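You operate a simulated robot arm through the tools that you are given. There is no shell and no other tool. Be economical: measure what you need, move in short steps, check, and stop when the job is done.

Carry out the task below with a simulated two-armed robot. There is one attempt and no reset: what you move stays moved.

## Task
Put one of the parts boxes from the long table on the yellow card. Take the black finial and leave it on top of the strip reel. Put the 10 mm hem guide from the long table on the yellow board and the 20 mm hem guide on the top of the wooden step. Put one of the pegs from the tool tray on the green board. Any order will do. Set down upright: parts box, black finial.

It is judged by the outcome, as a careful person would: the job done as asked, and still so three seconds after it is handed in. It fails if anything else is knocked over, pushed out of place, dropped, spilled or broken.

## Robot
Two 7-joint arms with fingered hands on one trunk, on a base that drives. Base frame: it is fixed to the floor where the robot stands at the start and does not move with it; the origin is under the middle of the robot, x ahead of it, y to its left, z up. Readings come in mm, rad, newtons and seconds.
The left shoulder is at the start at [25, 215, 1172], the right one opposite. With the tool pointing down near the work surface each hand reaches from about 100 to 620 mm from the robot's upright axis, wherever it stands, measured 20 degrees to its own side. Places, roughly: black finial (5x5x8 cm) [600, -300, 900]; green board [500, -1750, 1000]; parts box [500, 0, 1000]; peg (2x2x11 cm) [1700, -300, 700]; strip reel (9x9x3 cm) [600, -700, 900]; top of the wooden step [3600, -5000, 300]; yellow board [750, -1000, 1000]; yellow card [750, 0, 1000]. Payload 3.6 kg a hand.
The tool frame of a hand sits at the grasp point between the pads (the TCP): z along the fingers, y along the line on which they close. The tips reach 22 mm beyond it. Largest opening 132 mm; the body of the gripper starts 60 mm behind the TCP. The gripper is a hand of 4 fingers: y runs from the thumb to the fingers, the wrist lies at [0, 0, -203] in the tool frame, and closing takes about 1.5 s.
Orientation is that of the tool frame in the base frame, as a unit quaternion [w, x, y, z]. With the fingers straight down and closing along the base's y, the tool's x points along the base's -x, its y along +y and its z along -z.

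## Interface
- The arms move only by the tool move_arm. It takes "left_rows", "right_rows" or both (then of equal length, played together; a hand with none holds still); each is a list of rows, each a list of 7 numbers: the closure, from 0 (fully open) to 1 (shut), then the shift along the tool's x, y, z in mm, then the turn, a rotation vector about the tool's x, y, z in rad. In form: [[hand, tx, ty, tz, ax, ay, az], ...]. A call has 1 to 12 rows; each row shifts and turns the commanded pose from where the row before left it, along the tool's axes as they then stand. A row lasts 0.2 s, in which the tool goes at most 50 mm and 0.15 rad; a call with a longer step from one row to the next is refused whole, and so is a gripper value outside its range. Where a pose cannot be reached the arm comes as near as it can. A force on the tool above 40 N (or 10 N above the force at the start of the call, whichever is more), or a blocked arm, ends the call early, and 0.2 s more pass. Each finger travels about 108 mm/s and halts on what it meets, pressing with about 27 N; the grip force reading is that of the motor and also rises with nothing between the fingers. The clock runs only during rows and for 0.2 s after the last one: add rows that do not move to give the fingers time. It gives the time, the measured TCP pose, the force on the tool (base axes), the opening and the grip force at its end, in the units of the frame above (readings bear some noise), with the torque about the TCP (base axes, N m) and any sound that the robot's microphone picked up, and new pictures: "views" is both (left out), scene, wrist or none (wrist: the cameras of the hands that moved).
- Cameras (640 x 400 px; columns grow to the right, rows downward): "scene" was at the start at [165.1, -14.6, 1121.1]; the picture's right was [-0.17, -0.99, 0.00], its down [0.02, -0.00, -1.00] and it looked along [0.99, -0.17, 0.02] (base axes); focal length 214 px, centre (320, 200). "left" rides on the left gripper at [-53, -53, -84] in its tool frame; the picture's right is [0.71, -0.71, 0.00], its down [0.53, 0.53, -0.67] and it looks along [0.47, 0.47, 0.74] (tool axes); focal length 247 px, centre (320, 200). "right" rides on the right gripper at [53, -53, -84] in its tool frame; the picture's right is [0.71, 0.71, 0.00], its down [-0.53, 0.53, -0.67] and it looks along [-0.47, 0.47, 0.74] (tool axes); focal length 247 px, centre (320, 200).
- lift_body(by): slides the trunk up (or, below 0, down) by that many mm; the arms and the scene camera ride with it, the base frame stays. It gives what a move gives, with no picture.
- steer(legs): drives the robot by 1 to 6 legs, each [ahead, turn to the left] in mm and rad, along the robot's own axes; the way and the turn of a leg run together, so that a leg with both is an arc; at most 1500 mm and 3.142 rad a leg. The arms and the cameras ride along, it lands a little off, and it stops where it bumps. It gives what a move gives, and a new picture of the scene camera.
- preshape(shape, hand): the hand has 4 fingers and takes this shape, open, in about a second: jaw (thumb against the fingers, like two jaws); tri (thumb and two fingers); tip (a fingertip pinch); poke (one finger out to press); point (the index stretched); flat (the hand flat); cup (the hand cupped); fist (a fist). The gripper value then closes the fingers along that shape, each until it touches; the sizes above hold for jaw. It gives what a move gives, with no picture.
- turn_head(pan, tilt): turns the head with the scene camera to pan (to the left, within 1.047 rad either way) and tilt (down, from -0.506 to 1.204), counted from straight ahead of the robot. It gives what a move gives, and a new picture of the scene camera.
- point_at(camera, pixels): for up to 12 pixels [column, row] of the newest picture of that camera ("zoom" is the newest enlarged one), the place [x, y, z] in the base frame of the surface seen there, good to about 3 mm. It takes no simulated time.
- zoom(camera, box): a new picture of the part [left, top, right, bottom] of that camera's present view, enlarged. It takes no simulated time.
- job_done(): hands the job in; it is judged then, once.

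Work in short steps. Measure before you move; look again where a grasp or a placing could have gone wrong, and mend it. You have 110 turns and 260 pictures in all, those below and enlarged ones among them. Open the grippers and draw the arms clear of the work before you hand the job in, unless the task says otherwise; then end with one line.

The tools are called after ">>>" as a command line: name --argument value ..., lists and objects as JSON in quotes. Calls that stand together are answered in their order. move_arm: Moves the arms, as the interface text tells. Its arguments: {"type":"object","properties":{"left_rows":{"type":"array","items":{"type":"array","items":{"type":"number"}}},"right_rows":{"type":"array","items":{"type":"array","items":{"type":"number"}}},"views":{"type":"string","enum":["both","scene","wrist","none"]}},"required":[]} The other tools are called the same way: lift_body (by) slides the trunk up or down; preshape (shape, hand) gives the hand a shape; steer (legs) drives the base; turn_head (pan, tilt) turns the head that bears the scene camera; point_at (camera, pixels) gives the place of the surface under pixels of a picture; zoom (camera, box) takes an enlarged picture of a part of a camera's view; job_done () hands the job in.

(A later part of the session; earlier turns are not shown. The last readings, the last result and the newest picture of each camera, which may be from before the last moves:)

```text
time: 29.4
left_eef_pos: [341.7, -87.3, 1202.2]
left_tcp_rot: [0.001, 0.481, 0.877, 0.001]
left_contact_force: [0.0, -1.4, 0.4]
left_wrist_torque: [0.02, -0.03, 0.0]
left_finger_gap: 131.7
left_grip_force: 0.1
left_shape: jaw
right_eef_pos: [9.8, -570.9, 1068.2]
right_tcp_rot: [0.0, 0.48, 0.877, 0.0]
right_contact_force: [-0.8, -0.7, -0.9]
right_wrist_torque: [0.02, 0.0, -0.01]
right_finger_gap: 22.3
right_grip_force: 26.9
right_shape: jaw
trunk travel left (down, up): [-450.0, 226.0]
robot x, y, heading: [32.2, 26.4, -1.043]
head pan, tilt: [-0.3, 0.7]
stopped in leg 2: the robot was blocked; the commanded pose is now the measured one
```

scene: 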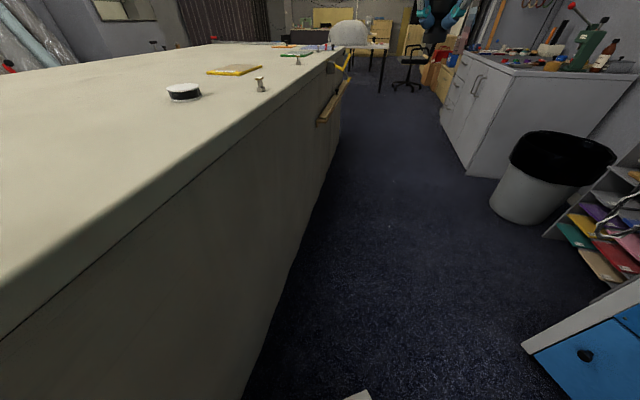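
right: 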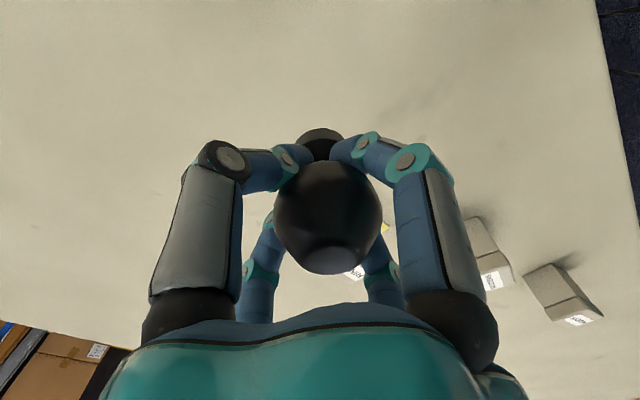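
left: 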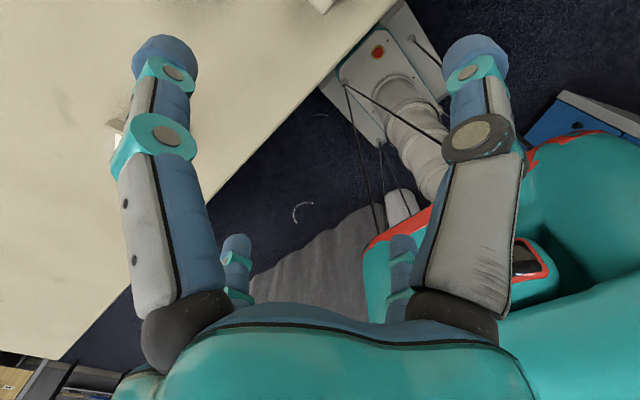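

Blocked at heading −1.04. I'll look down to both sides to see what the base touches.

>>> turn_head --pan 0.9 --tilt 1.2

>>> turn_head --pan -1.0 --tilt 1.0

```text
time: 30.8
left_eef_pos: [344.3, -85.8, 1203.0]
left_tcp_rot: [0.0, 0.481, 0.877, 0.001]
left_contact_force: [-0.4, -0.6, 0.5]
left_wrist_torque: [0.0, -0.03, -0.03]
left_finger_gap: 132.1
left_grip_force: 0.1
left_shape: jaw
right_eef_pos: [12.0, -568.4, 1069.1]
right_tcp_rot: [0.0, 0.48, 0.877, -0.001]
right_contact_force: [0.5, 0.3, -1.2]
right_wrist_torque: [-0.04, 0.03, -0.03]
right_finger_gap: 22.0
right_grip_force: 27.0
right_shape: jaw
trunk travel left (down, up): [-450.0, 226.0]
robot x, y, heading: [27.8, 26.7, -1.035]
head pan, tilt: [0.901, 1.201]
```

scene: 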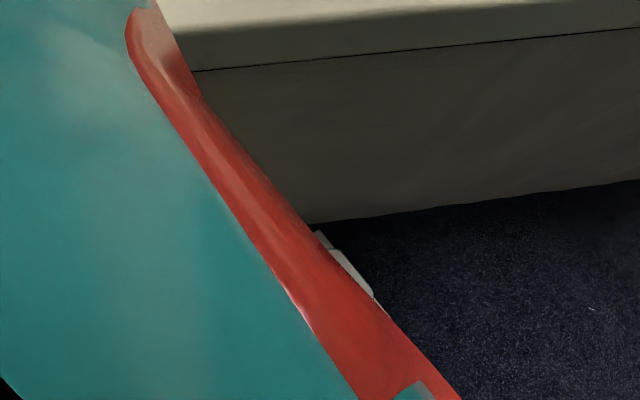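

```text
time: 32.7
left_eef_pos: [345.2, -85.9, 1200.7]
left_tcp_rot: [0.001, 0.481, 0.877, 0.001]
left_contact_force: [0.0, 0.2, 0.0]
left_wrist_torque: [0.03, -0.01, 0.0]
left_finger_gap: 131.8
left_grip_force: 0.1
left_shape: jaw
right_eef_pos: [11.0, -569.4, 1069.1]
right_tcp_rot: [-0.001, 0.48, 0.877, 0.0]
right_contact_force: [-0.5, -0.7, -1.6]
right_wrist_torque: [-0.03, -0.02, 0.01]
right_finger_gap: 21.7
right_grip_force: 27.2
right_shape: jaw
trunk travel left (down, up): [-450.0, 226.0]
robot x, y, heading: [30.8, 26.0, -1.046]
head pan, tilt: [-1.0, 1.0]
```

scene: 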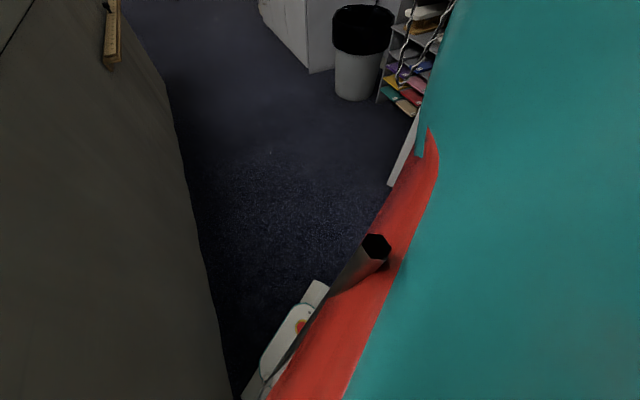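

>>> point_at --camera "scene" --pixels '[[318, 284], [246, 392], [255, 375], [228, 385], [300, 320], [405, 160], [395, 185], [355, 90], [110, 60], [385, 100], [160, 70], [300, 60]]'

```text
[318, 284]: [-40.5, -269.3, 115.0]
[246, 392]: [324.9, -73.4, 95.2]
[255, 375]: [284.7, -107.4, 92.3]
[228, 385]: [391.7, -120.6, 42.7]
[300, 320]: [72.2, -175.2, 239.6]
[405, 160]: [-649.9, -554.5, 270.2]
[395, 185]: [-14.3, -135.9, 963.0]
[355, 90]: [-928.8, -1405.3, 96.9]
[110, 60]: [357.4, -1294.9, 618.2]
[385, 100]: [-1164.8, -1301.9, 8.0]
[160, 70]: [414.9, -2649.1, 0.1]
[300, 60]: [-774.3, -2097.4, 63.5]
```

The front feet clear the table, so something behind may be touching. Look through the wrist cameras.

>>> zoom --camera "left" --box '[0, 0, 640, 400]'

>>> zoom --camera "right" --box '[0, 0, 640, 400]'

>>> turn_head --pan -1.04 --tilt 0.5

```text
1.00 times, centred on (320, 200) of left
```

zoom: 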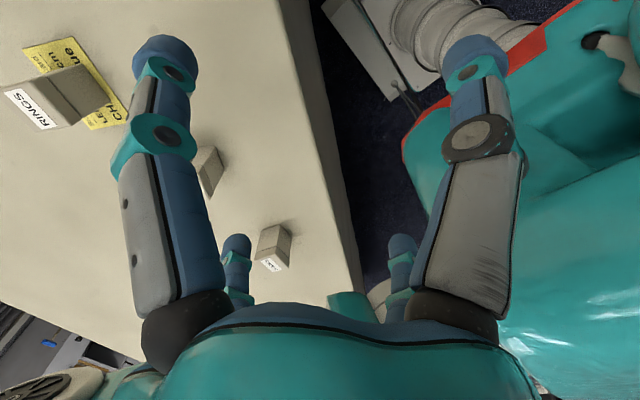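

```text
1.00 times, centred on (320, 200) of right
```

zoom: 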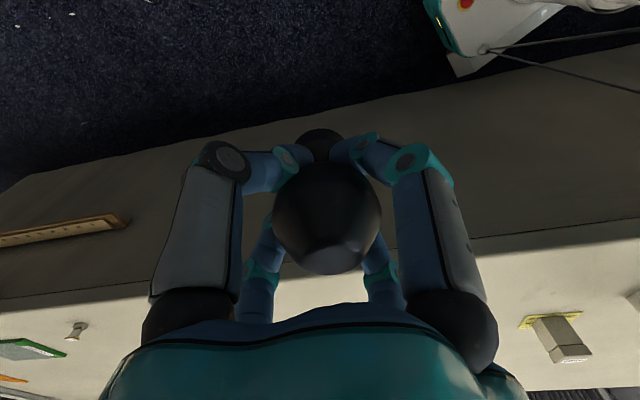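

```text
time: 33.6
left_eef_pos: [344.5, -84.9, 1202.1]
left_tcp_rot: [0.0, 0.48, 0.877, 0.0]
left_contact_force: [-0.1, 0.2, -0.9]
left_wrist_torque: [0.0, -0.02, -0.03]
left_finger_gap: 132.0
left_grip_force: 0.1
left_shape: jaw
right_eef_pos: [10.6, -569.2, 1068.3]
right_tcp_rot: [0.0, 0.481, 0.877, 0.0]
right_contact_force: [0.1, -0.1, -0.4]
right_wrist_torque: [0.0, -0.02, -0.01]
right_finger_gap: 22.0
right_grip_force: 26.7
right_shape: jaw
trunk travel left (down, up): [-450.0, 226.0]
robot x, y, heading: [29.2, 25.7, -1.042]
head pan, tilt: [-1.04, 0.499]
```

scene: 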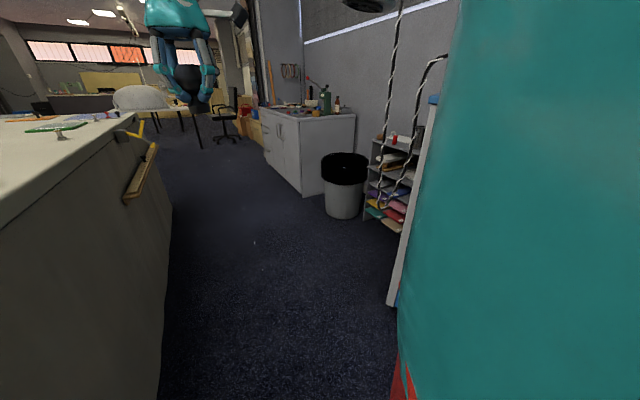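

>>> point_at --camera "scene" --pixels '[[432, 105], [410, 220], [395, 300], [432, 97], [425, 160], [400, 300], [399, 375]]'

>>> point_at --camera "left" --pixels '[[350, 305], [375, 295], [620, 60], [520, 360]]'

```text
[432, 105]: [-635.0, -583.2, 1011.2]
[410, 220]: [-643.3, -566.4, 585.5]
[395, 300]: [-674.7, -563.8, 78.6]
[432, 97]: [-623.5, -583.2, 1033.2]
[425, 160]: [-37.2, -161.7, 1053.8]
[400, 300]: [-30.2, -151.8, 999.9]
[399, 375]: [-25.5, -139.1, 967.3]
```

```text
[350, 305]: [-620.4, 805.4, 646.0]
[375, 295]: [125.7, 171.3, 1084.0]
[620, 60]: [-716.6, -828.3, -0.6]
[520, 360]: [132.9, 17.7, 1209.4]
```

Cause unclear; I'll reverse a little along the current heading to gain distance from the table and try turning on.

>>> steer --legs '[[-120, 0], [0, -0.25]]'

```text
time: 35.7
left_eef_pos: [247.0, -59.2, 1201.6]
left_tcp_rot: [0.0, 0.587, 0.81, 0.001]
left_contact_force: [-0.1, 0.3, 0.6]
left_wrist_torque: [0.0, -0.01, 0.02]
left_finger_gap: 132.0
left_grip_force: 0.0
left_shape: jaw
right_eef_pos: [-196.8, -443.7, 1070.6]
right_tcp_rot: [-0.001, 0.587, 0.81, -0.001]
right_contact_force: [-0.9, -0.5, -1.1]
right_wrist_torque: [0.04, 0.02, -0.01]
right_finger_gap: 21.7
right_grip_force: 27.2
right_shape: jaw
trunk travel left (down, up): [-450.0, 226.0]
robot x, y, heading: [-15.4, 127.5, -1.296]
head pan, tilt: [-1.04, 0.499]
```

scene: 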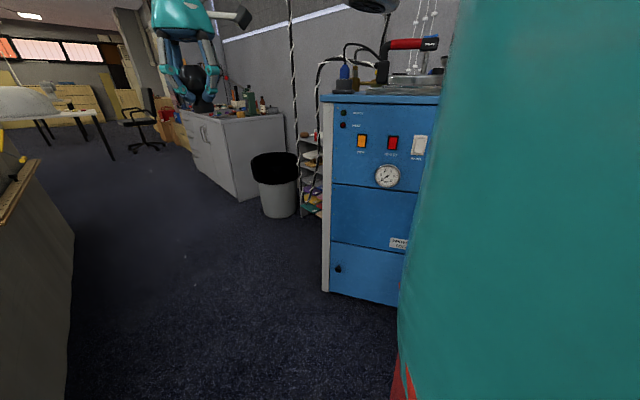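

That cleared. Continue turning slightly past −π/2, drive along, then turn back to face the table.

>>> steer --legs '[[0, -0.34], [720, 0], [0, 1.63]]'

```text
time: 43.1
left_eef_pos: [262.8, -592.3, 1203.1]
left_tcp_rot: [0.0, 0.315, 0.949, 0.0]
left_contact_force: [0.3, 0.2, -0.1]
left_wrist_torque: [-0.01, 0.03, -0.04]
left_finger_gap: 131.7
left_grip_force: 0.1
left_shape: jaw
right_eef_pos: [121.5, -1163.3, 1070.9]
right_tcp_rot: [-0.002, 0.315, 0.949, -0.001]
right_contact_force: [-0.3, 0.4, 0.2]
right_wrist_torque: [0.02, 0.06, -0.01]
right_finger_gap: 21.8
right_grip_force: 27.0
right_shape: jaw
trunk travel left (down, up): [-450.0, 226.0]
robot x, y, heading: [-91.5, -621.0, -0.655]
head pan, tilt: [-1.04, 0.499]
stopped in leg 3: the robot was blocked; the commanded pose is now the measured one
```

scene: 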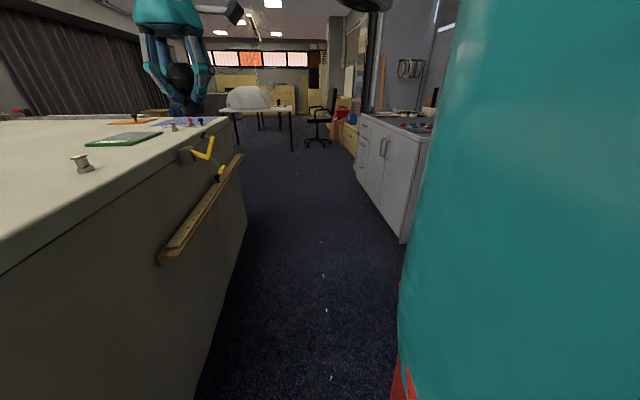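

The base is long behind and its rear met the blue cabinet; driving forward first frees it. Then I finish the left turn.

>>> steer --legs '[[120, 0], [0, 0.655]]'

```text
time: 46.1
left_eef_pos: [266.2, -457.1, 1203.3]
left_tcp_rot: [0.0, -0.011, 1.0, 0.001]
left_contact_force: [0.8, -0.4, 0.4]
left_wrist_torque: [-0.01, 0.02, -0.01]
left_finger_gap: 132.0
left_grip_force: 0.1
left_shape: jaw
right_eef_pos: [506.3, -992.3, 1070.4]
right_tcp_rot: [0.0, -0.011, 1.0, -0.001]
right_contact_force: [-0.4, -0.9, 0.0]
right_wrist_torque: [-0.01, -0.02, 0.0]
right_finger_gap: 21.9
right_grip_force: 27.1
right_shape: jaw
trunk travel left (down, up): [-450.0, 226.0]
robot x, y, heading: [6.1, -727.2, 0.007]
head pan, tilt: [-1.04, 0.499]
```

scene: 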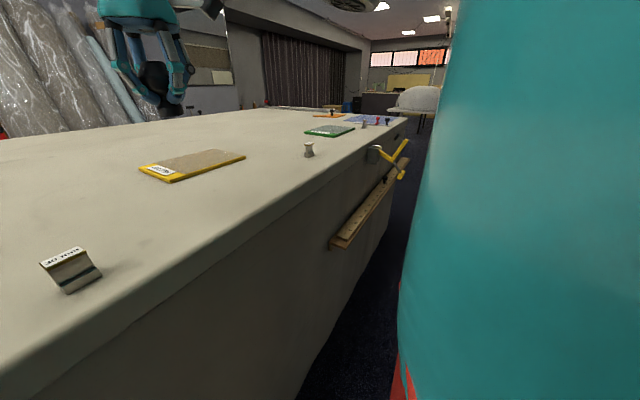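

Facing the table now at (6,−727). Drive 95 ahead and look at the objects.

>>> steer --legs '[[95, 0]]'

>>> turn_head --pan -0.4 --tilt 0.6

```text
time: 47.2
left_eef_pos: [363.3, -455.6, 1203.2]
left_tcp_rot: [-0.001, -0.011, 1.0, 0.001]
left_contact_force: [-0.2, -0.6, -0.3]
left_wrist_torque: [0.0, 0.05, 0.0]
left_finger_gap: 131.9
left_grip_force: 0.1
left_shape: jaw
right_eef_pos: [603.8, -992.8, 1069.0]
right_tcp_rot: [-0.001, -0.01, 1.0, -0.001]
right_contact_force: [0.5, -0.1, -0.5]
right_wrist_torque: [0.01, 0.01, 0.01]
right_finger_gap: 22.2
right_grip_force: 27.0
right_shape: jaw
trunk travel left (down, up): [-450.0, 226.0]
robot x, y, heading: [98.0, -725.8, 0.004]
head pan, tilt: [-1.04, 0.499]
```

scene: 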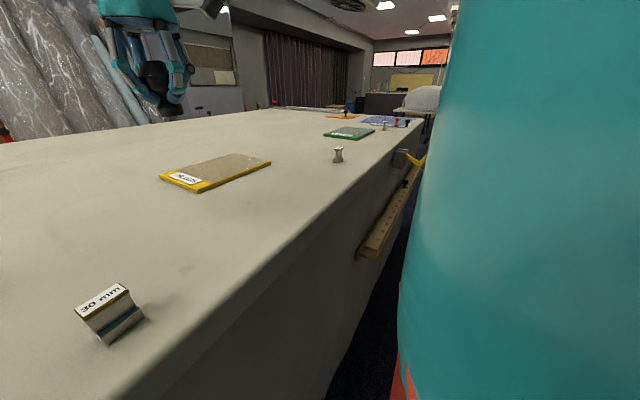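

```text
time: 48.2
left_eef_pos: [360.5, -455.4, 1204.3]
left_tcp_rot: [0.0, -0.011, 1.0, 0.001]
left_contact_force: [0.1, 0.7, 0.1]
left_wrist_torque: [0.03, -0.01, 0.01]
left_finger_gap: 131.7
left_grip_force: 0.0
left_shape: jaw
right_eef_pos: [602.0, -991.7, 1070.7]
right_tcp_rot: [-0.001, -0.011, 1.0, -0.001]
right_contact_force: [-0.4, 0.8, -1.6]
right_wrist_torque: [0.03, 0.01, 0.03]
right_finger_gap: 21.9
right_grip_force: 26.7
right_shape: jaw
trunk travel left (down, up): [-450.0, 226.0]
robot x, y, heading: [100.2, -726.5, 0.011]
head pan, tilt: [-0.4, 0.6]
```

scene: 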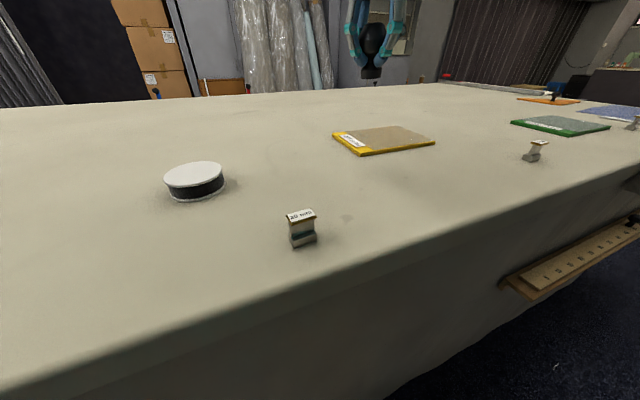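

Zoom to read the labels and measure the reel.

>>> zoom --camera "scene" --box '[150, 140, 342, 260]'

>>> point_at --camera "scene" --pixels '[[165, 180], [223, 174], [194, 164], [196, 186], [194, 175], [301, 215], [303, 243], [535, 143], [530, 158]]'

>>> zoom --camera "scene" --box '[490, 100, 640, 194]'

```text
3.33 times, centred on (246, 200) of scene
```

zoom: 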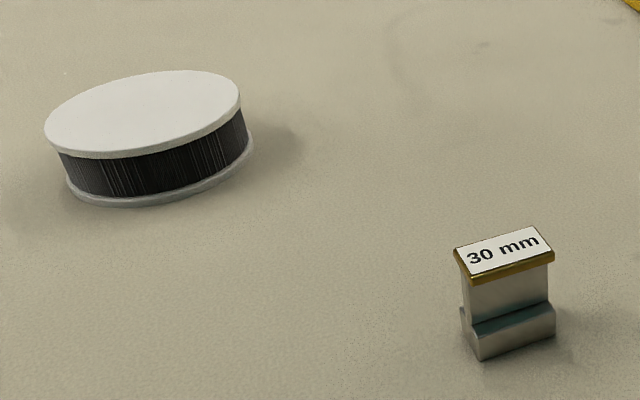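

```text
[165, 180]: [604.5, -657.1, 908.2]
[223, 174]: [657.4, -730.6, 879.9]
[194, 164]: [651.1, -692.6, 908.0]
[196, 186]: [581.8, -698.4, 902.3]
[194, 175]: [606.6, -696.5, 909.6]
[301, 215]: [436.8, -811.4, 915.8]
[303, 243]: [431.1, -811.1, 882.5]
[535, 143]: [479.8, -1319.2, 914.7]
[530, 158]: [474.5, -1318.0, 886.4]
```

```text
4.26 times, centred on (565, 147) of scene
```

zoom: 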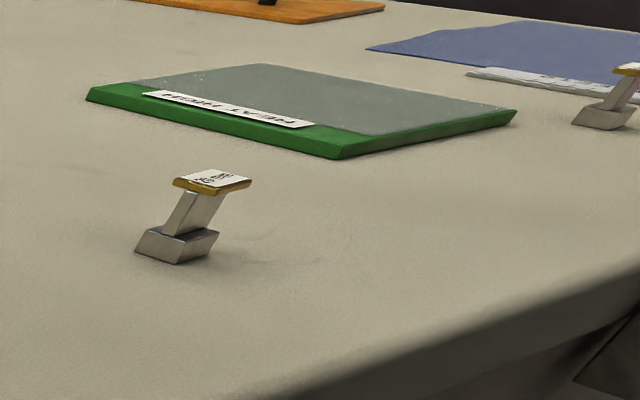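

The nearest guide is 30 mm (not wanted). Reel centre ≈(608,−697), top 909. Carry the finial above it.

>>> move_arm --right_rows '[[0.85, -1, 30, 0, 0, 0, 0], [0.85, -2, 45, 0, 0, 0, 0], [0.85, -2, 45, 0, 0, 0, 0], [0.85, -2, 45, 0, 0, 0, 0], [0.85, -2, 45, 0, 0, 0, 0], [0.85, -2, 45, 0, 0, 0, 0], [0.85, -1.5, 40, 0, 0, 0, 0], [0.85, 0, 0, 40, 0, 0, 0], [0.85, 0, 0, 20, 0, 0, 0]]'

```text
time: 50.2
left_eef_pos: [361.4, -454.4, 1203.7]
left_tcp_rot: [0.0, -0.011, 1.0, 0.001]
left_contact_force: [0.0, -0.2, 0.9]
left_wrist_torque: [0.01, 0.01, 0.02]
left_finger_gap: 132.0
left_grip_force: 0.0
left_shape: jaw
right_eef_pos: [610.2, -696.5, 1009.7]
right_tcp_rot: [0.0, -0.01, 1.0, -0.002]
right_contact_force: [-1.1, 0.0, -1.1]
right_wrist_torque: [-0.06, 0.02, -0.03]
right_finger_gap: 21.9
right_grip_force: 27.2
right_shape: jaw
trunk travel left (down, up): [-450.0, 226.0]
robot x, y, heading: [103.2, -727.5, 0.007]
head pan, tilt: [-0.4, 0.6]
```

scene: 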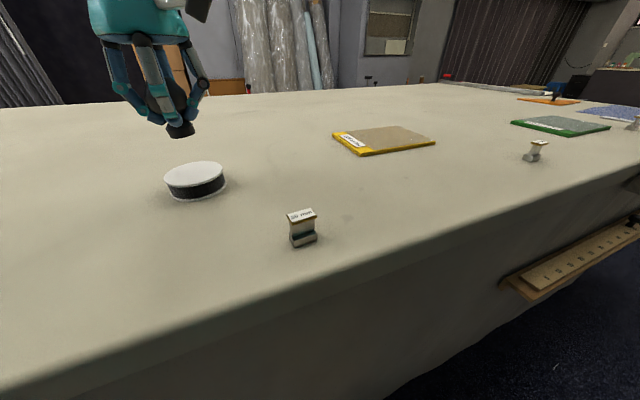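
right: 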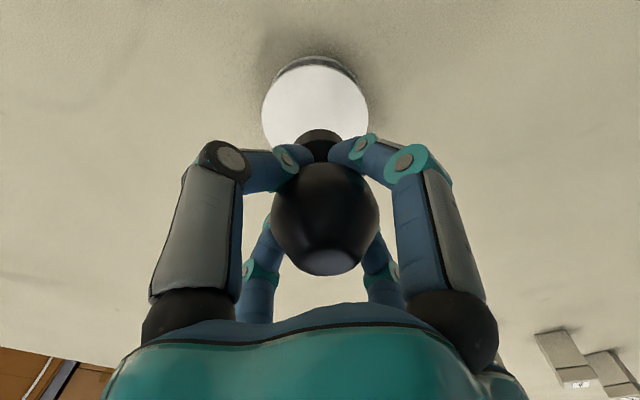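

Aligned. Lower to about z 956, checking the force.

>>> move_arm --right_rows '[[0.85, 0, 0, 25, 0, 0, 0], [0.85, 0, 0, 18, 0, 0, 0], [0.85, 0, 0, 9, 0, 0, 0]]'

>>> zoom --camera "scene" --box '[110, 90, 270, 215]'

```text
time: 51.0
left_eef_pos: [362.4, -455.1, 1203.6]
left_tcp_rot: [0.0, -0.01, 1.0, 0.001]
left_contact_force: [0.3, -0.2, -0.1]
left_wrist_torque: [-0.02, 0.02, 0.03]
left_finger_gap: 131.8
left_grip_force: 0.1
left_shape: jaw
right_eef_pos: [609.3, -697.2, 958.9]
right_tcp_rot: [0.0, -0.01, 1.0, -0.001]
right_contact_force: [0.2, -0.3, -0.4]
right_wrist_torque: [0.01, -0.03, -0.01]
right_finger_gap: 21.7
right_grip_force: 27.4
right_shape: jaw
trunk travel left (down, up): [-450.0, 226.0]
robot x, y, heading: [99.1, -730.2, 0.012]
head pan, tilt: [-0.4, 0.6]
```

scene: 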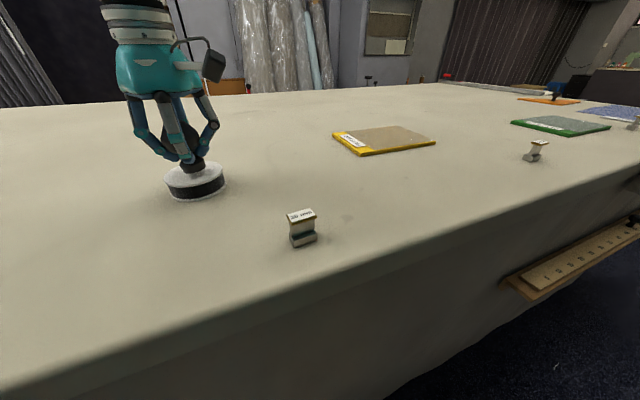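
right: 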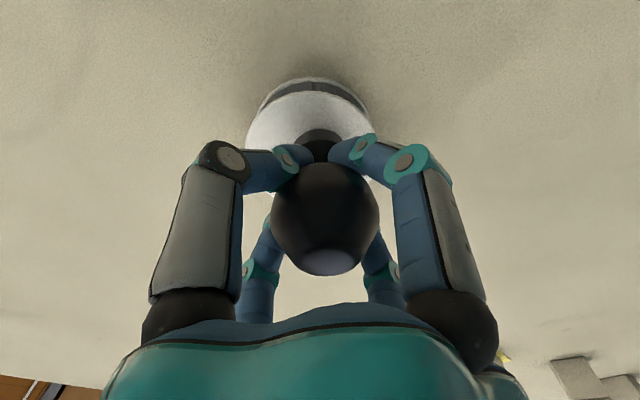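

```text
3.20 times, centred on (190, 152) of scene
```

zoom: 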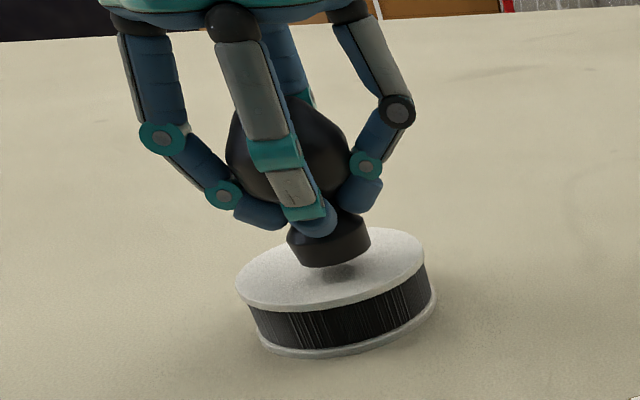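

A few mm gap remains. Descend in 2 mm steps watching force.

>>> move_arm --right_rows '[[0.85, 0, 0, 3, 0, 0, 0], [0.85, 0, 0, 2, 0, 0, 0], [0.85, 0, 0, 0, 0, 0, 0]]' --views "none"

>>> zoom --camera "scene" --box '[150, 140, 240, 210]'

```text
time: 51.8
left_eef_pos: [361.7, -456.0, 1204.6]
left_tcp_rot: [0.0, -0.01, 1.0, 0.002]
left_contact_force: [0.6, 0.5, -1.0]
left_wrist_torque: [-0.03, 0.03, -0.02]
left_finger_gap: 131.9
left_grip_force: 0.2
left_shape: jaw
right_eef_pos: [608.7, -696.7, 953.8]
right_tcp_rot: [0.0, -0.011, 1.0, 0.0]
right_contact_force: [0.5, -0.8, 0.1]
right_wrist_torque: [0.01, 0.01, -0.01]
right_finger_gap: 21.9
right_grip_force: 27.0
right_shape: jaw
trunk travel left (down, up): [-450.0, 226.0]
robot x, y, heading: [100.7, -729.3, 0.01]
head pan, tilt: [-0.4, 0.6]
```

```text
5.71 times, centred on (195, 175) of scene
```

zoom: 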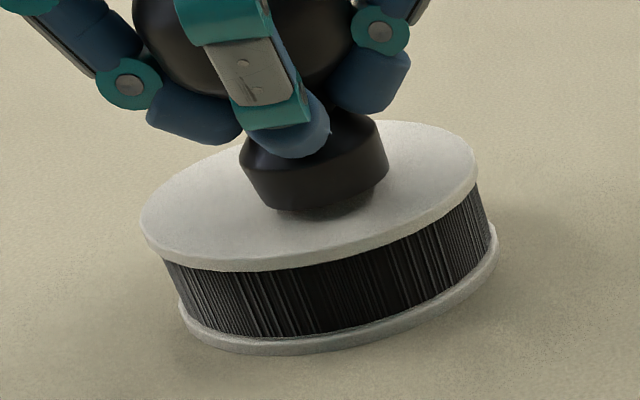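

Almost in contact. Two more mm, then open gradually.

>>> move_arm --right_rows '[[0.85, 0, 0, 1.5, 0, 0, 0], [0.85, 0, 0, 0.5, 0, 0, 0], [0.8, 0, 0, 0, 0, 0, 0], [0.7, 0, 0, 0, 0, 0, 0], [0.6, 0, 0, 0, 0, 0, 0], [0.45, 0, 0, 0, 0, 0, 0], [0.3, 0, 0, 0, 0, 0, 0], [0.15, 0, 0, 0, 0, 0, 0], [0, 0, 0, 0, 0, 0, 0], [0, 0, 0, 0, 0, 0, 0]]'

```text
time: 54.0
left_eef_pos: [361.1, -454.3, 1203.0]
left_tcp_rot: [0.0, -0.011, 1.0, 0.001]
left_contact_force: [0.9, 0.3, 0.2]
left_wrist_torque: [-0.04, -0.04, 0.01]
left_finger_gap: 131.9
left_grip_force: 0.0
left_shape: jaw
right_eef_pos: [608.5, -697.7, 951.5]
right_tcp_rot: [0.0, -0.011, 1.0, -0.001]
right_contact_force: [-0.4, -0.1, 0.6]
right_wrist_torque: [0.01, 0.0, -0.03]
right_finger_gap: 131.7
right_grip_force: 0.1
right_shape: jaw
trunk travel left (down, up): [-450.0, 226.0]
robot x, y, heading: [101.5, -728.1, 0.006]
head pan, tilt: [-0.4, 0.6]
```

scene: 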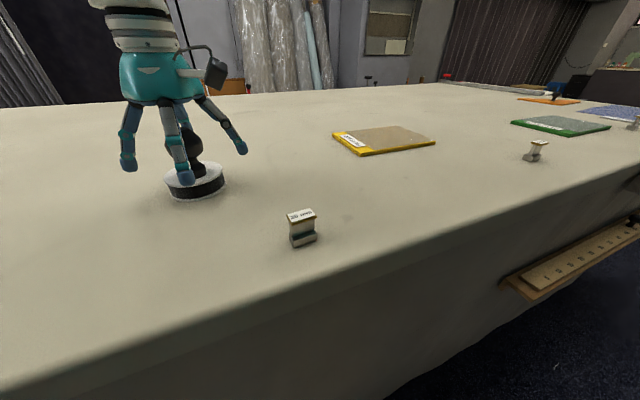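
right: 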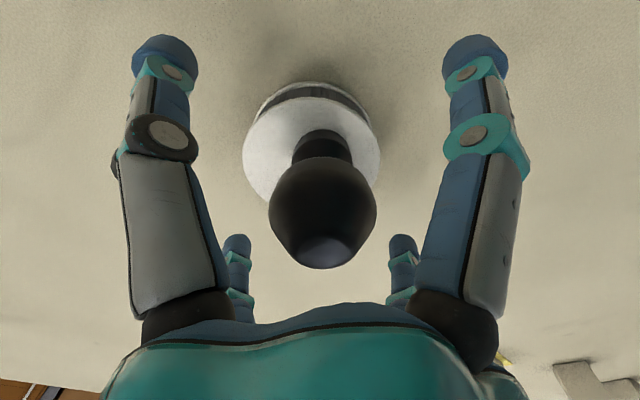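

The finial stands on the reel. Rise straight up, then withdraw the hand to the right side.

>>> move_arm --right_rows '[[0, 0, 0, -30, 0, 0, 0], [0, 0, 0, -40, 0, 0, 0], [0, 0, 0, -40, 0, 0, 0], [0, 0, 0, -40, 0, 0, 0], [0, 25, -40, 0, 0, 0, 0], [0, 25, -40, 0, 0, 0, 0], [0, 25, -40, 0, 0, 0, 0], [0, 25, -40, 0, 0, 0, 0], [0, 25, -40, 0, 0, 0, 0]]' --views "scene"

>>> zoom --camera "scene" --box '[130, 90, 290, 215]'

```text
time: 56.0
left_eef_pos: [359.9, -456.2, 1204.8]
left_tcp_rot: [0.0, -0.011, 1.0, 0.001]
left_contact_force: [-0.5, 0.0, 0.4]
left_wrist_torque: [0.01, -0.04, 0.0]
left_finger_gap: 131.9
left_grip_force: 0.1
left_shape: jaw
right_eef_pos: [489.4, -901.5, 1105.5]
right_tcp_rot: [0.0, -0.01, 1.0, -0.001]
right_contact_force: [0.1, -0.7, -1.3]
right_wrist_torque: [-0.02, 0.01, 0.01]
right_finger_gap: 132.2
right_grip_force: 0.1
right_shape: jaw
trunk travel left (down, up): [-450.0, 226.0]
robot x, y, heading: [104.0, -728.5, 0.008]
head pan, tilt: [-0.4, 0.6]
```

scene: 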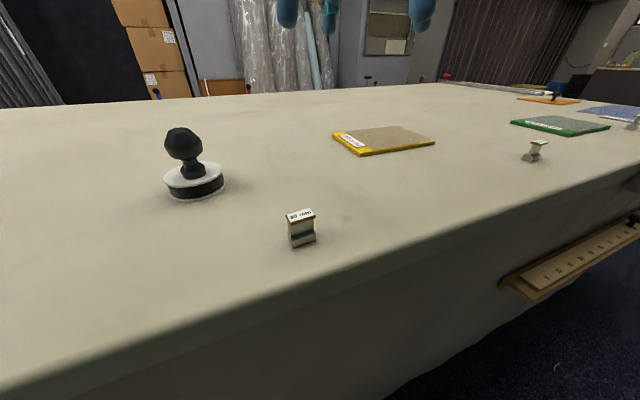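

```text
3.20 times, centred on (210, 152) of scene
```

zoom: 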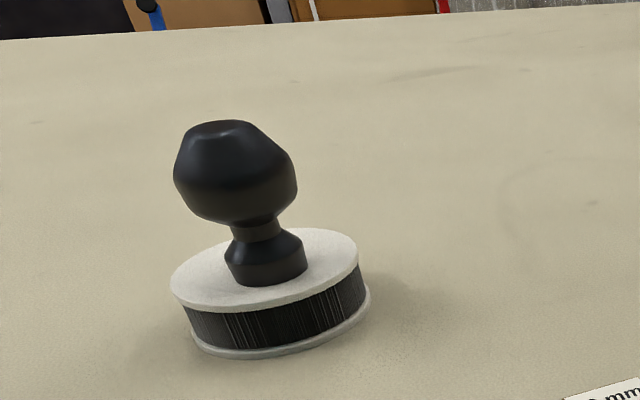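

Finial stands upright on the reel. Now go on to y≈−1250: back up, turn right, drive, turn left. First check the clamp/ruler protrusion.

>>> point_at --camera "scene" --pixels '[[530, 290], [580, 258], [632, 222], [335, 135], [377, 126], [433, 142], [362, 154], [510, 285]]'

>>> steer --legs '[[-130, 0], [0, -1.571], [520, 0]]'

```text
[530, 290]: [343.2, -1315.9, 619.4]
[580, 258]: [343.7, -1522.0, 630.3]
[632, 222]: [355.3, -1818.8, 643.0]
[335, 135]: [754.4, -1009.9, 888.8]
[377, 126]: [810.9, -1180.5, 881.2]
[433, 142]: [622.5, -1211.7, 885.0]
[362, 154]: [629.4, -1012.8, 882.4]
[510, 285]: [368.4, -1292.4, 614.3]
```

```text
time: 59.8
left_eef_pos: [341.7, -801.1, 1205.3]
left_tcp_rot: [0.001, 0.471, 0.882, 0.002]
left_contact_force: [0.8, -0.1, 0.2]
left_wrist_torque: [0.04, -0.04, 0.02]
left_finger_gap: 132.0
left_grip_force: 0.0
left_shape: jaw
right_eef_pos: [37.6, -1151.0, 1104.2]
right_tcp_rot: [0.0, 0.471, 0.882, 0.001]
right_contact_force: [-0.2, -0.9, -0.1]
right_wrist_torque: [-0.03, -0.03, -0.02]
right_finger_gap: 132.0
right_grip_force: 0.1
right_shape: jaw
trunk travel left (down, up): [-450.0, 226.0]
robot x, y, heading: [4.3, -704.5, -1.03]
head pan, tilt: [-0.4, 0.6]
stopped in leg 2: the robot was blocked; the commanded pose is now the measured one
```

scene: 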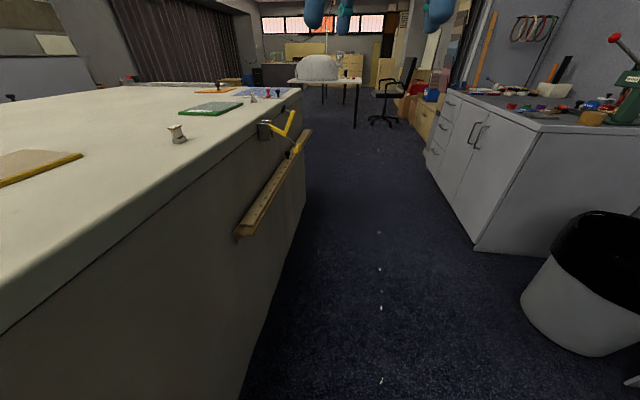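

Blocked again at the same heading, which reversing cured before. I'll reverse 120, finish the turn to parallel with the table, and then work sideways with the left arm.

>>> steer --legs '[[-120, 0], [0, -0.54]]'

>>> turn_head --pan 1.04 --tilt 1.1

```text
time: 62.5
left_eef_pos: [183.9, -858.6, 1203.9]
left_tcp_rot: [0.001, 0.689, 0.725, 0.002]
left_contact_force: [0.4, 0.2, -0.3]
left_wrist_torque: [0.04, 0.01, 0.01]
left_finger_gap: 132.0
left_grip_force: 0.0
left_shape: jaw
right_eef_pos: [-255.5, -1001.2, 1106.0]
right_tcp_rot: [-0.001, 0.689, 0.725, 0.0]
right_contact_force: [0.2, -0.2, -0.9]
right_wrist_torque: [0.03, 0.0, 0.01]
right_finger_gap: 131.9
right_grip_force: 0.1
right_shape: jaw
trunk travel left (down, up): [-450.0, 226.0]
robot x, y, heading: [-32.7, -602.4, -1.556]
head pan, tilt: [-0.4, 0.6]
```

scene: 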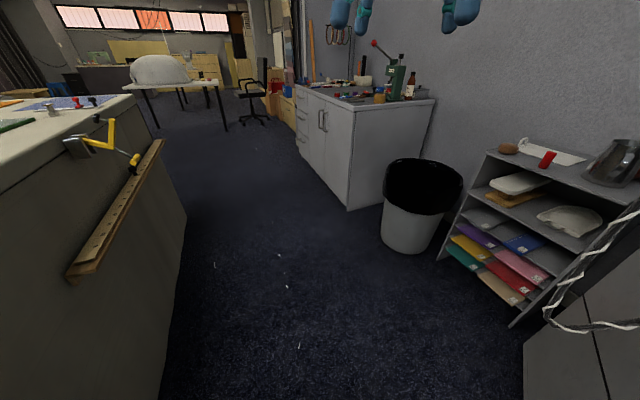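

```text
time: 64.1
left_eef_pos: [184.5, -856.0, 1205.0]
left_tcp_rot: [0.001, 0.689, 0.725, 0.002]
left_contact_force: [-0.3, 0.0, 0.1]
left_wrist_torque: [0.01, -0.02, 0.0]
left_finger_gap: 132.0
left_grip_force: 0.0
left_shape: jaw
right_eef_pos: [-255.3, -999.7, 1106.1]
right_tcp_rot: [0.0, 0.689, 0.725, -0.001]
right_contact_force: [0.4, 0.7, -0.3]
right_wrist_torque: [-0.01, -0.01, -0.02]
right_finger_gap: 132.3
right_grip_force: 0.1
right_shape: jaw
trunk travel left (down, up): [-450.0, 226.0]
robot x, y, heading: [-30.8, -605.6, -1.56]
head pan, tilt: [1.04, 1.1]
```

scene: 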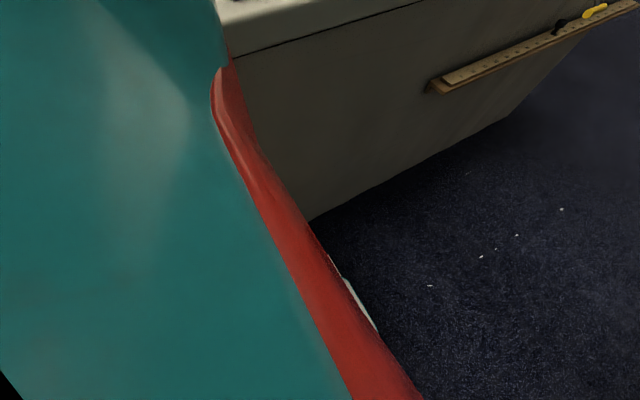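

Now parallel to the table. Look toward the guides and clamp to read labels and measure.

>>> turn_head --pan 0.4 --tilt 0.3

>>> zoom --camera "scene" --box '[240, 140, 480, 290]'

```text
time: 65.2
left_eef_pos: [185.4, -856.6, 1205.8]
left_tcp_rot: [0.001, 0.688, 0.726, 0.001]
left_contact_force: [-1.0, 0.2, 0.0]
left_wrist_torque: [0.0, 0.0, -0.01]
left_finger_gap: 132.0
left_grip_force: 0.1
left_shape: jaw
right_eef_pos: [-255.7, -999.2, 1105.6]
right_tcp_rot: [0.0, 0.689, 0.725, -0.001]
right_contact_force: [0.5, -0.3, -0.4]
right_wrist_torque: [-0.01, 0.01, 0.0]
right_finger_gap: 132.1
right_grip_force: 0.0
right_shape: jaw
trunk travel left (down, up): [-450.0, 226.0]
robot x, y, heading: [-34.0, -600.1, -1.559]
head pan, tilt: [0.4, 0.3]
```

scene: 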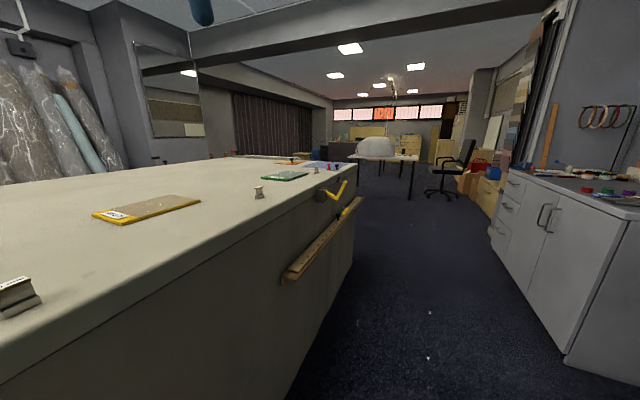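

```text
2.67 times, centred on (360, 215) of scene
```

zoom: 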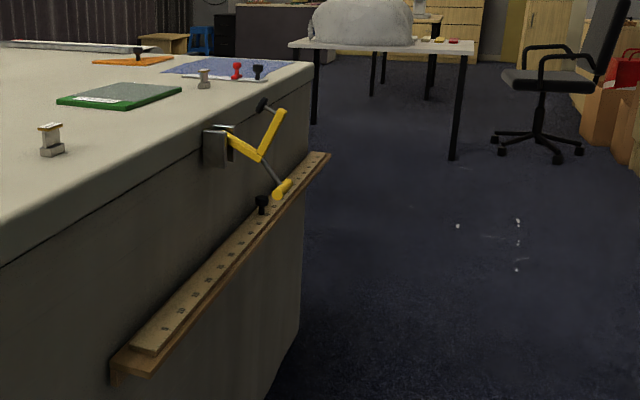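

>>> point_at --camera "zoom" --pixels '[[284, 188], [258, 157], [218, 147], [265, 104], [277, 115], [140, 360], [330, 155], [312, 68], [52, 130], [204, 76], [120, 92]]'

>>> steer --legs '[[280, 0.4], [280, -0.4]]'

```text
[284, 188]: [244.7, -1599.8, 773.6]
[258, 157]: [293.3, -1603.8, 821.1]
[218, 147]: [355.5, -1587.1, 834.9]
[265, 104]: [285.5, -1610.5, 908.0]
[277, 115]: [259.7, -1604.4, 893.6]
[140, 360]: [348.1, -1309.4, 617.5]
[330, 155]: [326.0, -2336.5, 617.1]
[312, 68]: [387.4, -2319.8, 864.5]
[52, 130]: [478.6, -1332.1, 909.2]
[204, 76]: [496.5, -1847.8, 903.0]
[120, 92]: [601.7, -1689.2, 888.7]
```

```text
time: 68.7
left_eef_pos: [299.1, -1402.7, 1204.8]
left_tcp_rot: [0.001, 0.689, 0.724, 0.002]
left_contact_force: [-0.1, 0.1, -0.4]
left_wrist_torque: [0.05, -0.03, 0.02]
left_finger_gap: 132.1
left_grip_force: 0.1
left_shape: jaw
right_eef_pos: [-141.6, -1544.5, 1106.0]
right_tcp_rot: [0.0, 0.69, 0.724, -0.001]
right_contact_force: [0.4, 0.8, -0.3]
right_wrist_torque: [0.07, 0.0, 0.01]
right_finger_gap: 131.9
right_grip_force: 0.0
right_shape: jaw
trunk travel left (down, up): [-450.0, 226.0]
robot x, y, heading: [95.3, -1146.8, -1.563]
head pan, tilt: [0.4, 0.3]
```

scene: 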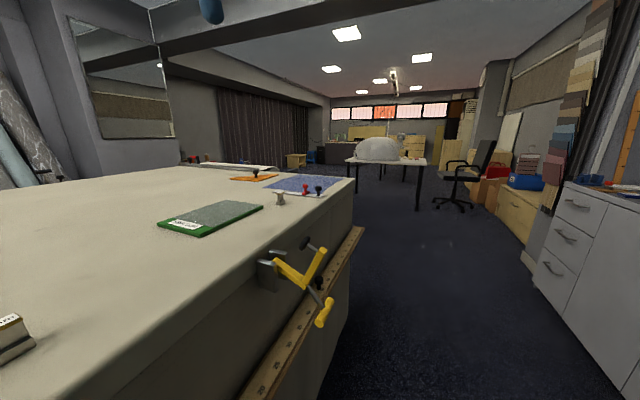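

At (95,−1147), parallel. Look left at the second guide and the yellow board.

>>> turn_head --pan 0.95 --tilt 0.55

>>> zoom --camera "scene" --box '[260, 60, 640, 300]'

```text
time: 69.7
left_eef_pos: [300.3, -1402.1, 1205.2]
left_tcp_rot: [0.002, 0.69, 0.724, 0.001]
left_contact_force: [0.5, 0.8, -0.3]
left_wrist_torque: [-0.01, -0.01, -0.03]
left_finger_gap: 132.1
left_grip_force: 0.0
left_shape: jaw
right_eef_pos: [-141.5, -1544.1, 1106.8]
right_tcp_rot: [-0.001, 0.69, 0.723, 0.0]
right_contact_force: [-1.2, -0.1, -1.0]
right_wrist_torque: [0.01, 0.03, -0.02]
right_finger_gap: 131.5
right_grip_force: 0.1
right_shape: jaw
trunk travel left (down, up): [-450.0, 226.0]
robot x, y, heading: [93.6, -1148.7, -1.561]
head pan, tilt: [0.949, 0.55]
```

scene: 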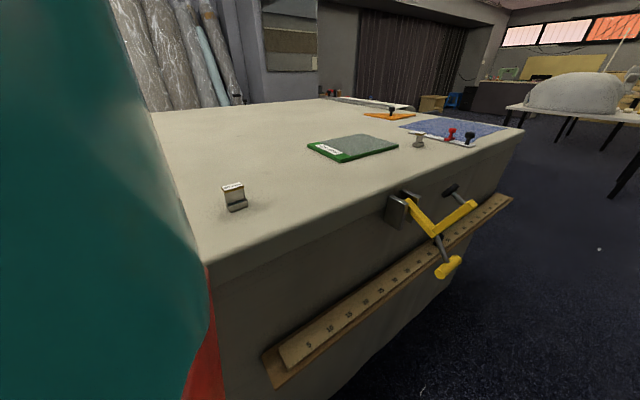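

```text
1.67 times, centred on (450, 180) of scene
```

zoom: 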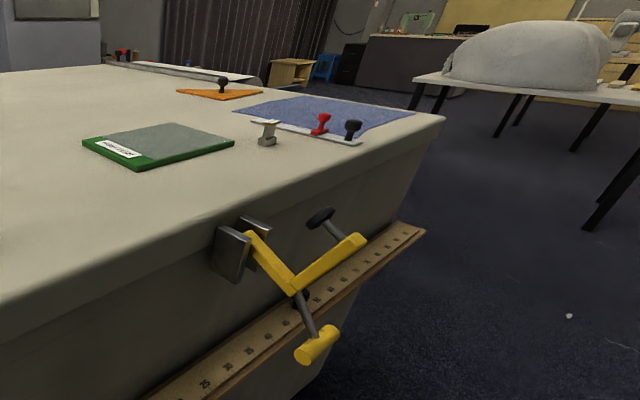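

>>> zoom --camera "scene" --box '[200, 170, 280, 220]'

>>> zoom --camera "scene" --box '[390, 110, 470, 160]'

>>> point_at --camera "scene" --pixels '[[232, 186], [236, 207], [228, 194], [419, 136], [418, 144], [242, 186], [224, 189]]'

```text
8.00 times, centred on (240, 195) of scene
```

zoom: 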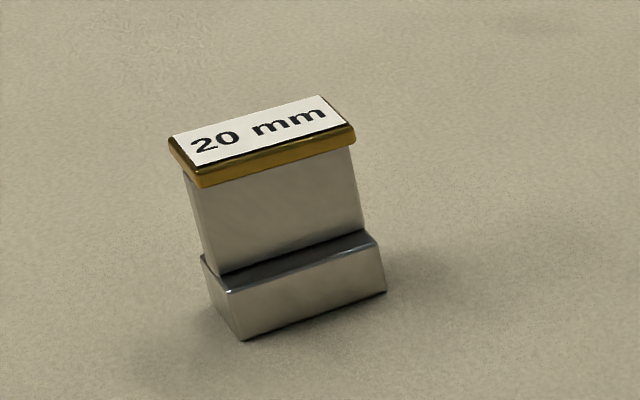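

```text
8.00 times, centred on (430, 135) of scene
```

zoom: 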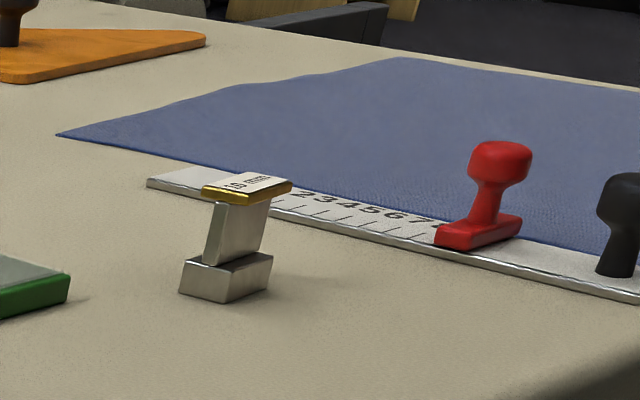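

```text
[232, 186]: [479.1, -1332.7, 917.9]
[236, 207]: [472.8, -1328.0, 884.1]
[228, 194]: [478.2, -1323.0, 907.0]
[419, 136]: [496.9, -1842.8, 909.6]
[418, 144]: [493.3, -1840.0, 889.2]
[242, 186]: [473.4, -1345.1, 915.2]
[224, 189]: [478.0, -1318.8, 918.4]
```

The second guide is 20 mm, the third (≈(496,−1841)) is 10 mm. I'll S-curve out to x≈0 to pass the clamp and stop near y≈−1640 to fetch the 10 mm guide with the left hand.

>>> steer --legs '[[240, -0.4], [240, 0.4]]'

>>> turn_head --pan 0.95 --tilt 0.55

```text
time: 72.8
left_eef_pos: [200.1, -1875.9, 1204.2]
left_tcp_rot: [0.001, 0.696, 0.718, 0.003]
left_contact_force: [0.1, -0.2, -0.7]
left_wrist_torque: [0.04, 0.0, 0.0]
left_finger_gap: 132.0
left_grip_force: 0.0
left_shape: jaw
right_eef_pos: [-243.3, -2007.5, 1107.7]
right_tcp_rot: [-0.002, 0.697, 0.717, -0.001]
right_contact_force: [0.3, 0.0, 0.6]
right_wrist_torque: [0.02, 0.0, 0.01]
right_finger_gap: 131.6
right_grip_force: 0.0
right_shape: jaw
trunk travel left (down, up): [-450.0, 226.0]
robot x, y, heading: [-10.5, -1611.6, -1.582]
head pan, tilt: [0.949, 0.55]
```

scene: 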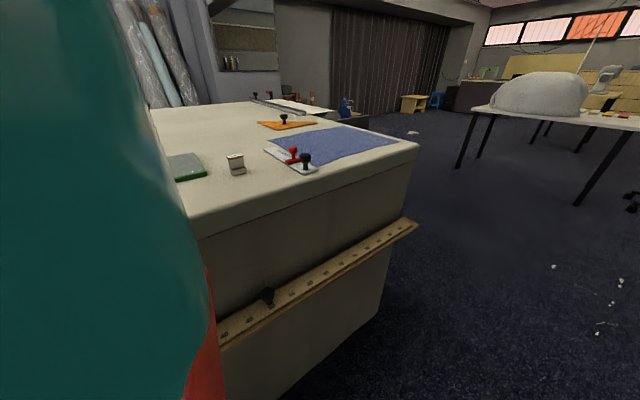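

```text
time: 73.4
left_eef_pos: [200.2, -1873.1, 1205.6]
left_tcp_rot: [0.0, 0.697, 0.717, 0.002]
left_contact_force: [0.0, -0.2, 0.3]
left_wrist_torque: [-0.04, 0.02, 0.0]
left_finger_gap: 131.9
left_grip_force: 0.1
left_shape: jaw
right_eef_pos: [-244.6, -2006.2, 1107.1]
right_tcp_rot: [-0.001, 0.697, 0.717, 0.0]
right_contact_force: [0.3, -0.8, -0.7]
right_wrist_torque: [0.0, 0.02, -0.03]
right_finger_gap: 131.9
right_grip_force: 0.0
right_shape: jaw
trunk travel left (down, up): [-450.0, 226.0]
robot x, y, heading: [-9.6, -1610.3, -1.587]
head pan, tilt: [0.949, 0.55]
```

scene: 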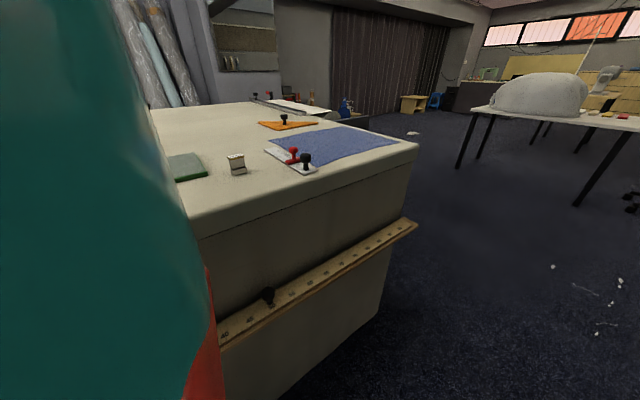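

>>> zoom --camera "scene" --box '[200, 140, 280, 190]'

```text
8.00 times, centred on (240, 165) of scene
```

zoom: 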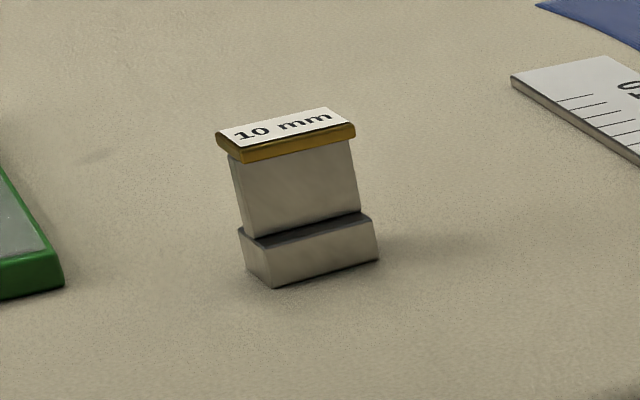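

>>> point_at --camera "zoom" --pixels '[[220, 138], [328, 110], [352, 128], [245, 152], [285, 128], [270, 280], [375, 255], [300, 190], [245, 240], [40, 285], [520, 80]]'

```text
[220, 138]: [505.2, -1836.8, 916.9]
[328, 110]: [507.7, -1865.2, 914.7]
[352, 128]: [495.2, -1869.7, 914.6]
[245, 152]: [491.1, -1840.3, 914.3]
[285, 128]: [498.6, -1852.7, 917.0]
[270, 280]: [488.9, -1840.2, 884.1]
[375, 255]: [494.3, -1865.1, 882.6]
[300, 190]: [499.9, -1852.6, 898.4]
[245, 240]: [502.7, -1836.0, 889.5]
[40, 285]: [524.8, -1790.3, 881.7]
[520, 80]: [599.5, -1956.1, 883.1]
```

10 mm guide: centre ≈(499,−1853), top 917, long axis ≈ base y (+0.13 rad). Move the left hand above it.

>>> move_arm --left_rows '[[0, 2, 43, 0, 0, 0, 0], [0, 2, 43, 0, 0, 0, 0], [0, 2, 43, 0, 0, 0, 0], [0, 2, 43, 0, 0, 0, 0], [0, 2, 43, 0, 0, 0, 0], [0, 1, 42, 0, 0, 0, 0], [0, 1, 42, 0, 0, 0, 0], [0, 0, 0, 40, 0, 0, -0.1], [0, 0, 0, 45, 0, 0, 0], [0, 0, 0, 45, 0, 0, 0]]'

```text
time: 75.6
left_eef_pos: [501.3, -1853.3, 1075.3]
left_tcp_rot: [0.001, 0.66, 0.752, 0.001]
left_contact_force: [0.1, -0.3, 0.1]
left_wrist_torque: [-0.01, 0.03, -0.01]
left_finger_gap: 132.0
left_grip_force: 0.0
left_shape: jaw
right_eef_pos: [-244.1, -2006.4, 1106.5]
right_tcp_rot: [-0.001, 0.697, 0.717, -0.001]
right_contact_force: [0.2, -0.2, 0.2]
right_wrist_torque: [0.02, -0.05, -0.02]
right_finger_gap: 131.8
right_grip_force: 0.1
right_shape: jaw
trunk travel left (down, up): [-450.0, 226.0]
robot x, y, heading: [-5.7, -1615.2, -1.584]
head pan, tilt: [0.949, 0.55]
```

scene: 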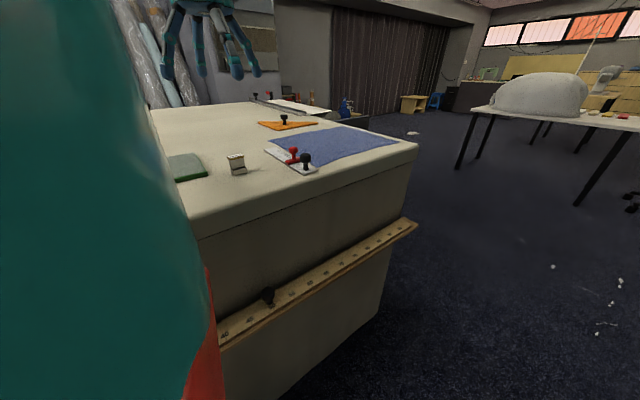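
left: 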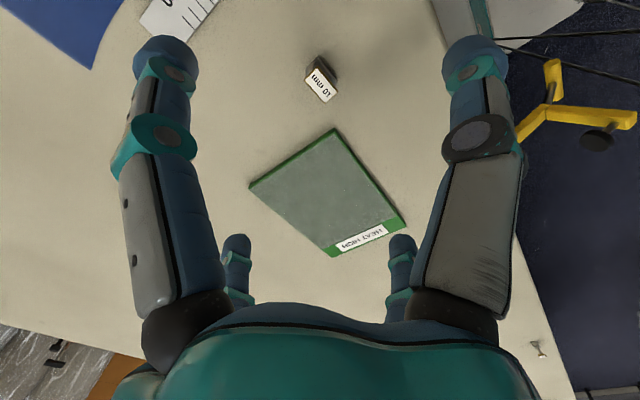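

>>> point_at --camera "left" --pixels '[[320, 85], [313, 72], [329, 98], [335, 130], [250, 185], [400, 222], [332, 255], [318, 60]]'

```text
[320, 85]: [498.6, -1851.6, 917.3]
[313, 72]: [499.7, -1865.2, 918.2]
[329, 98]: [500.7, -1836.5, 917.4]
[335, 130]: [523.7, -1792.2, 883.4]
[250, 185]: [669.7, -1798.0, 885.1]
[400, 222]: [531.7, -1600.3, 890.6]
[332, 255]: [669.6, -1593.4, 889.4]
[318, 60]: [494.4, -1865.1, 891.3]
```

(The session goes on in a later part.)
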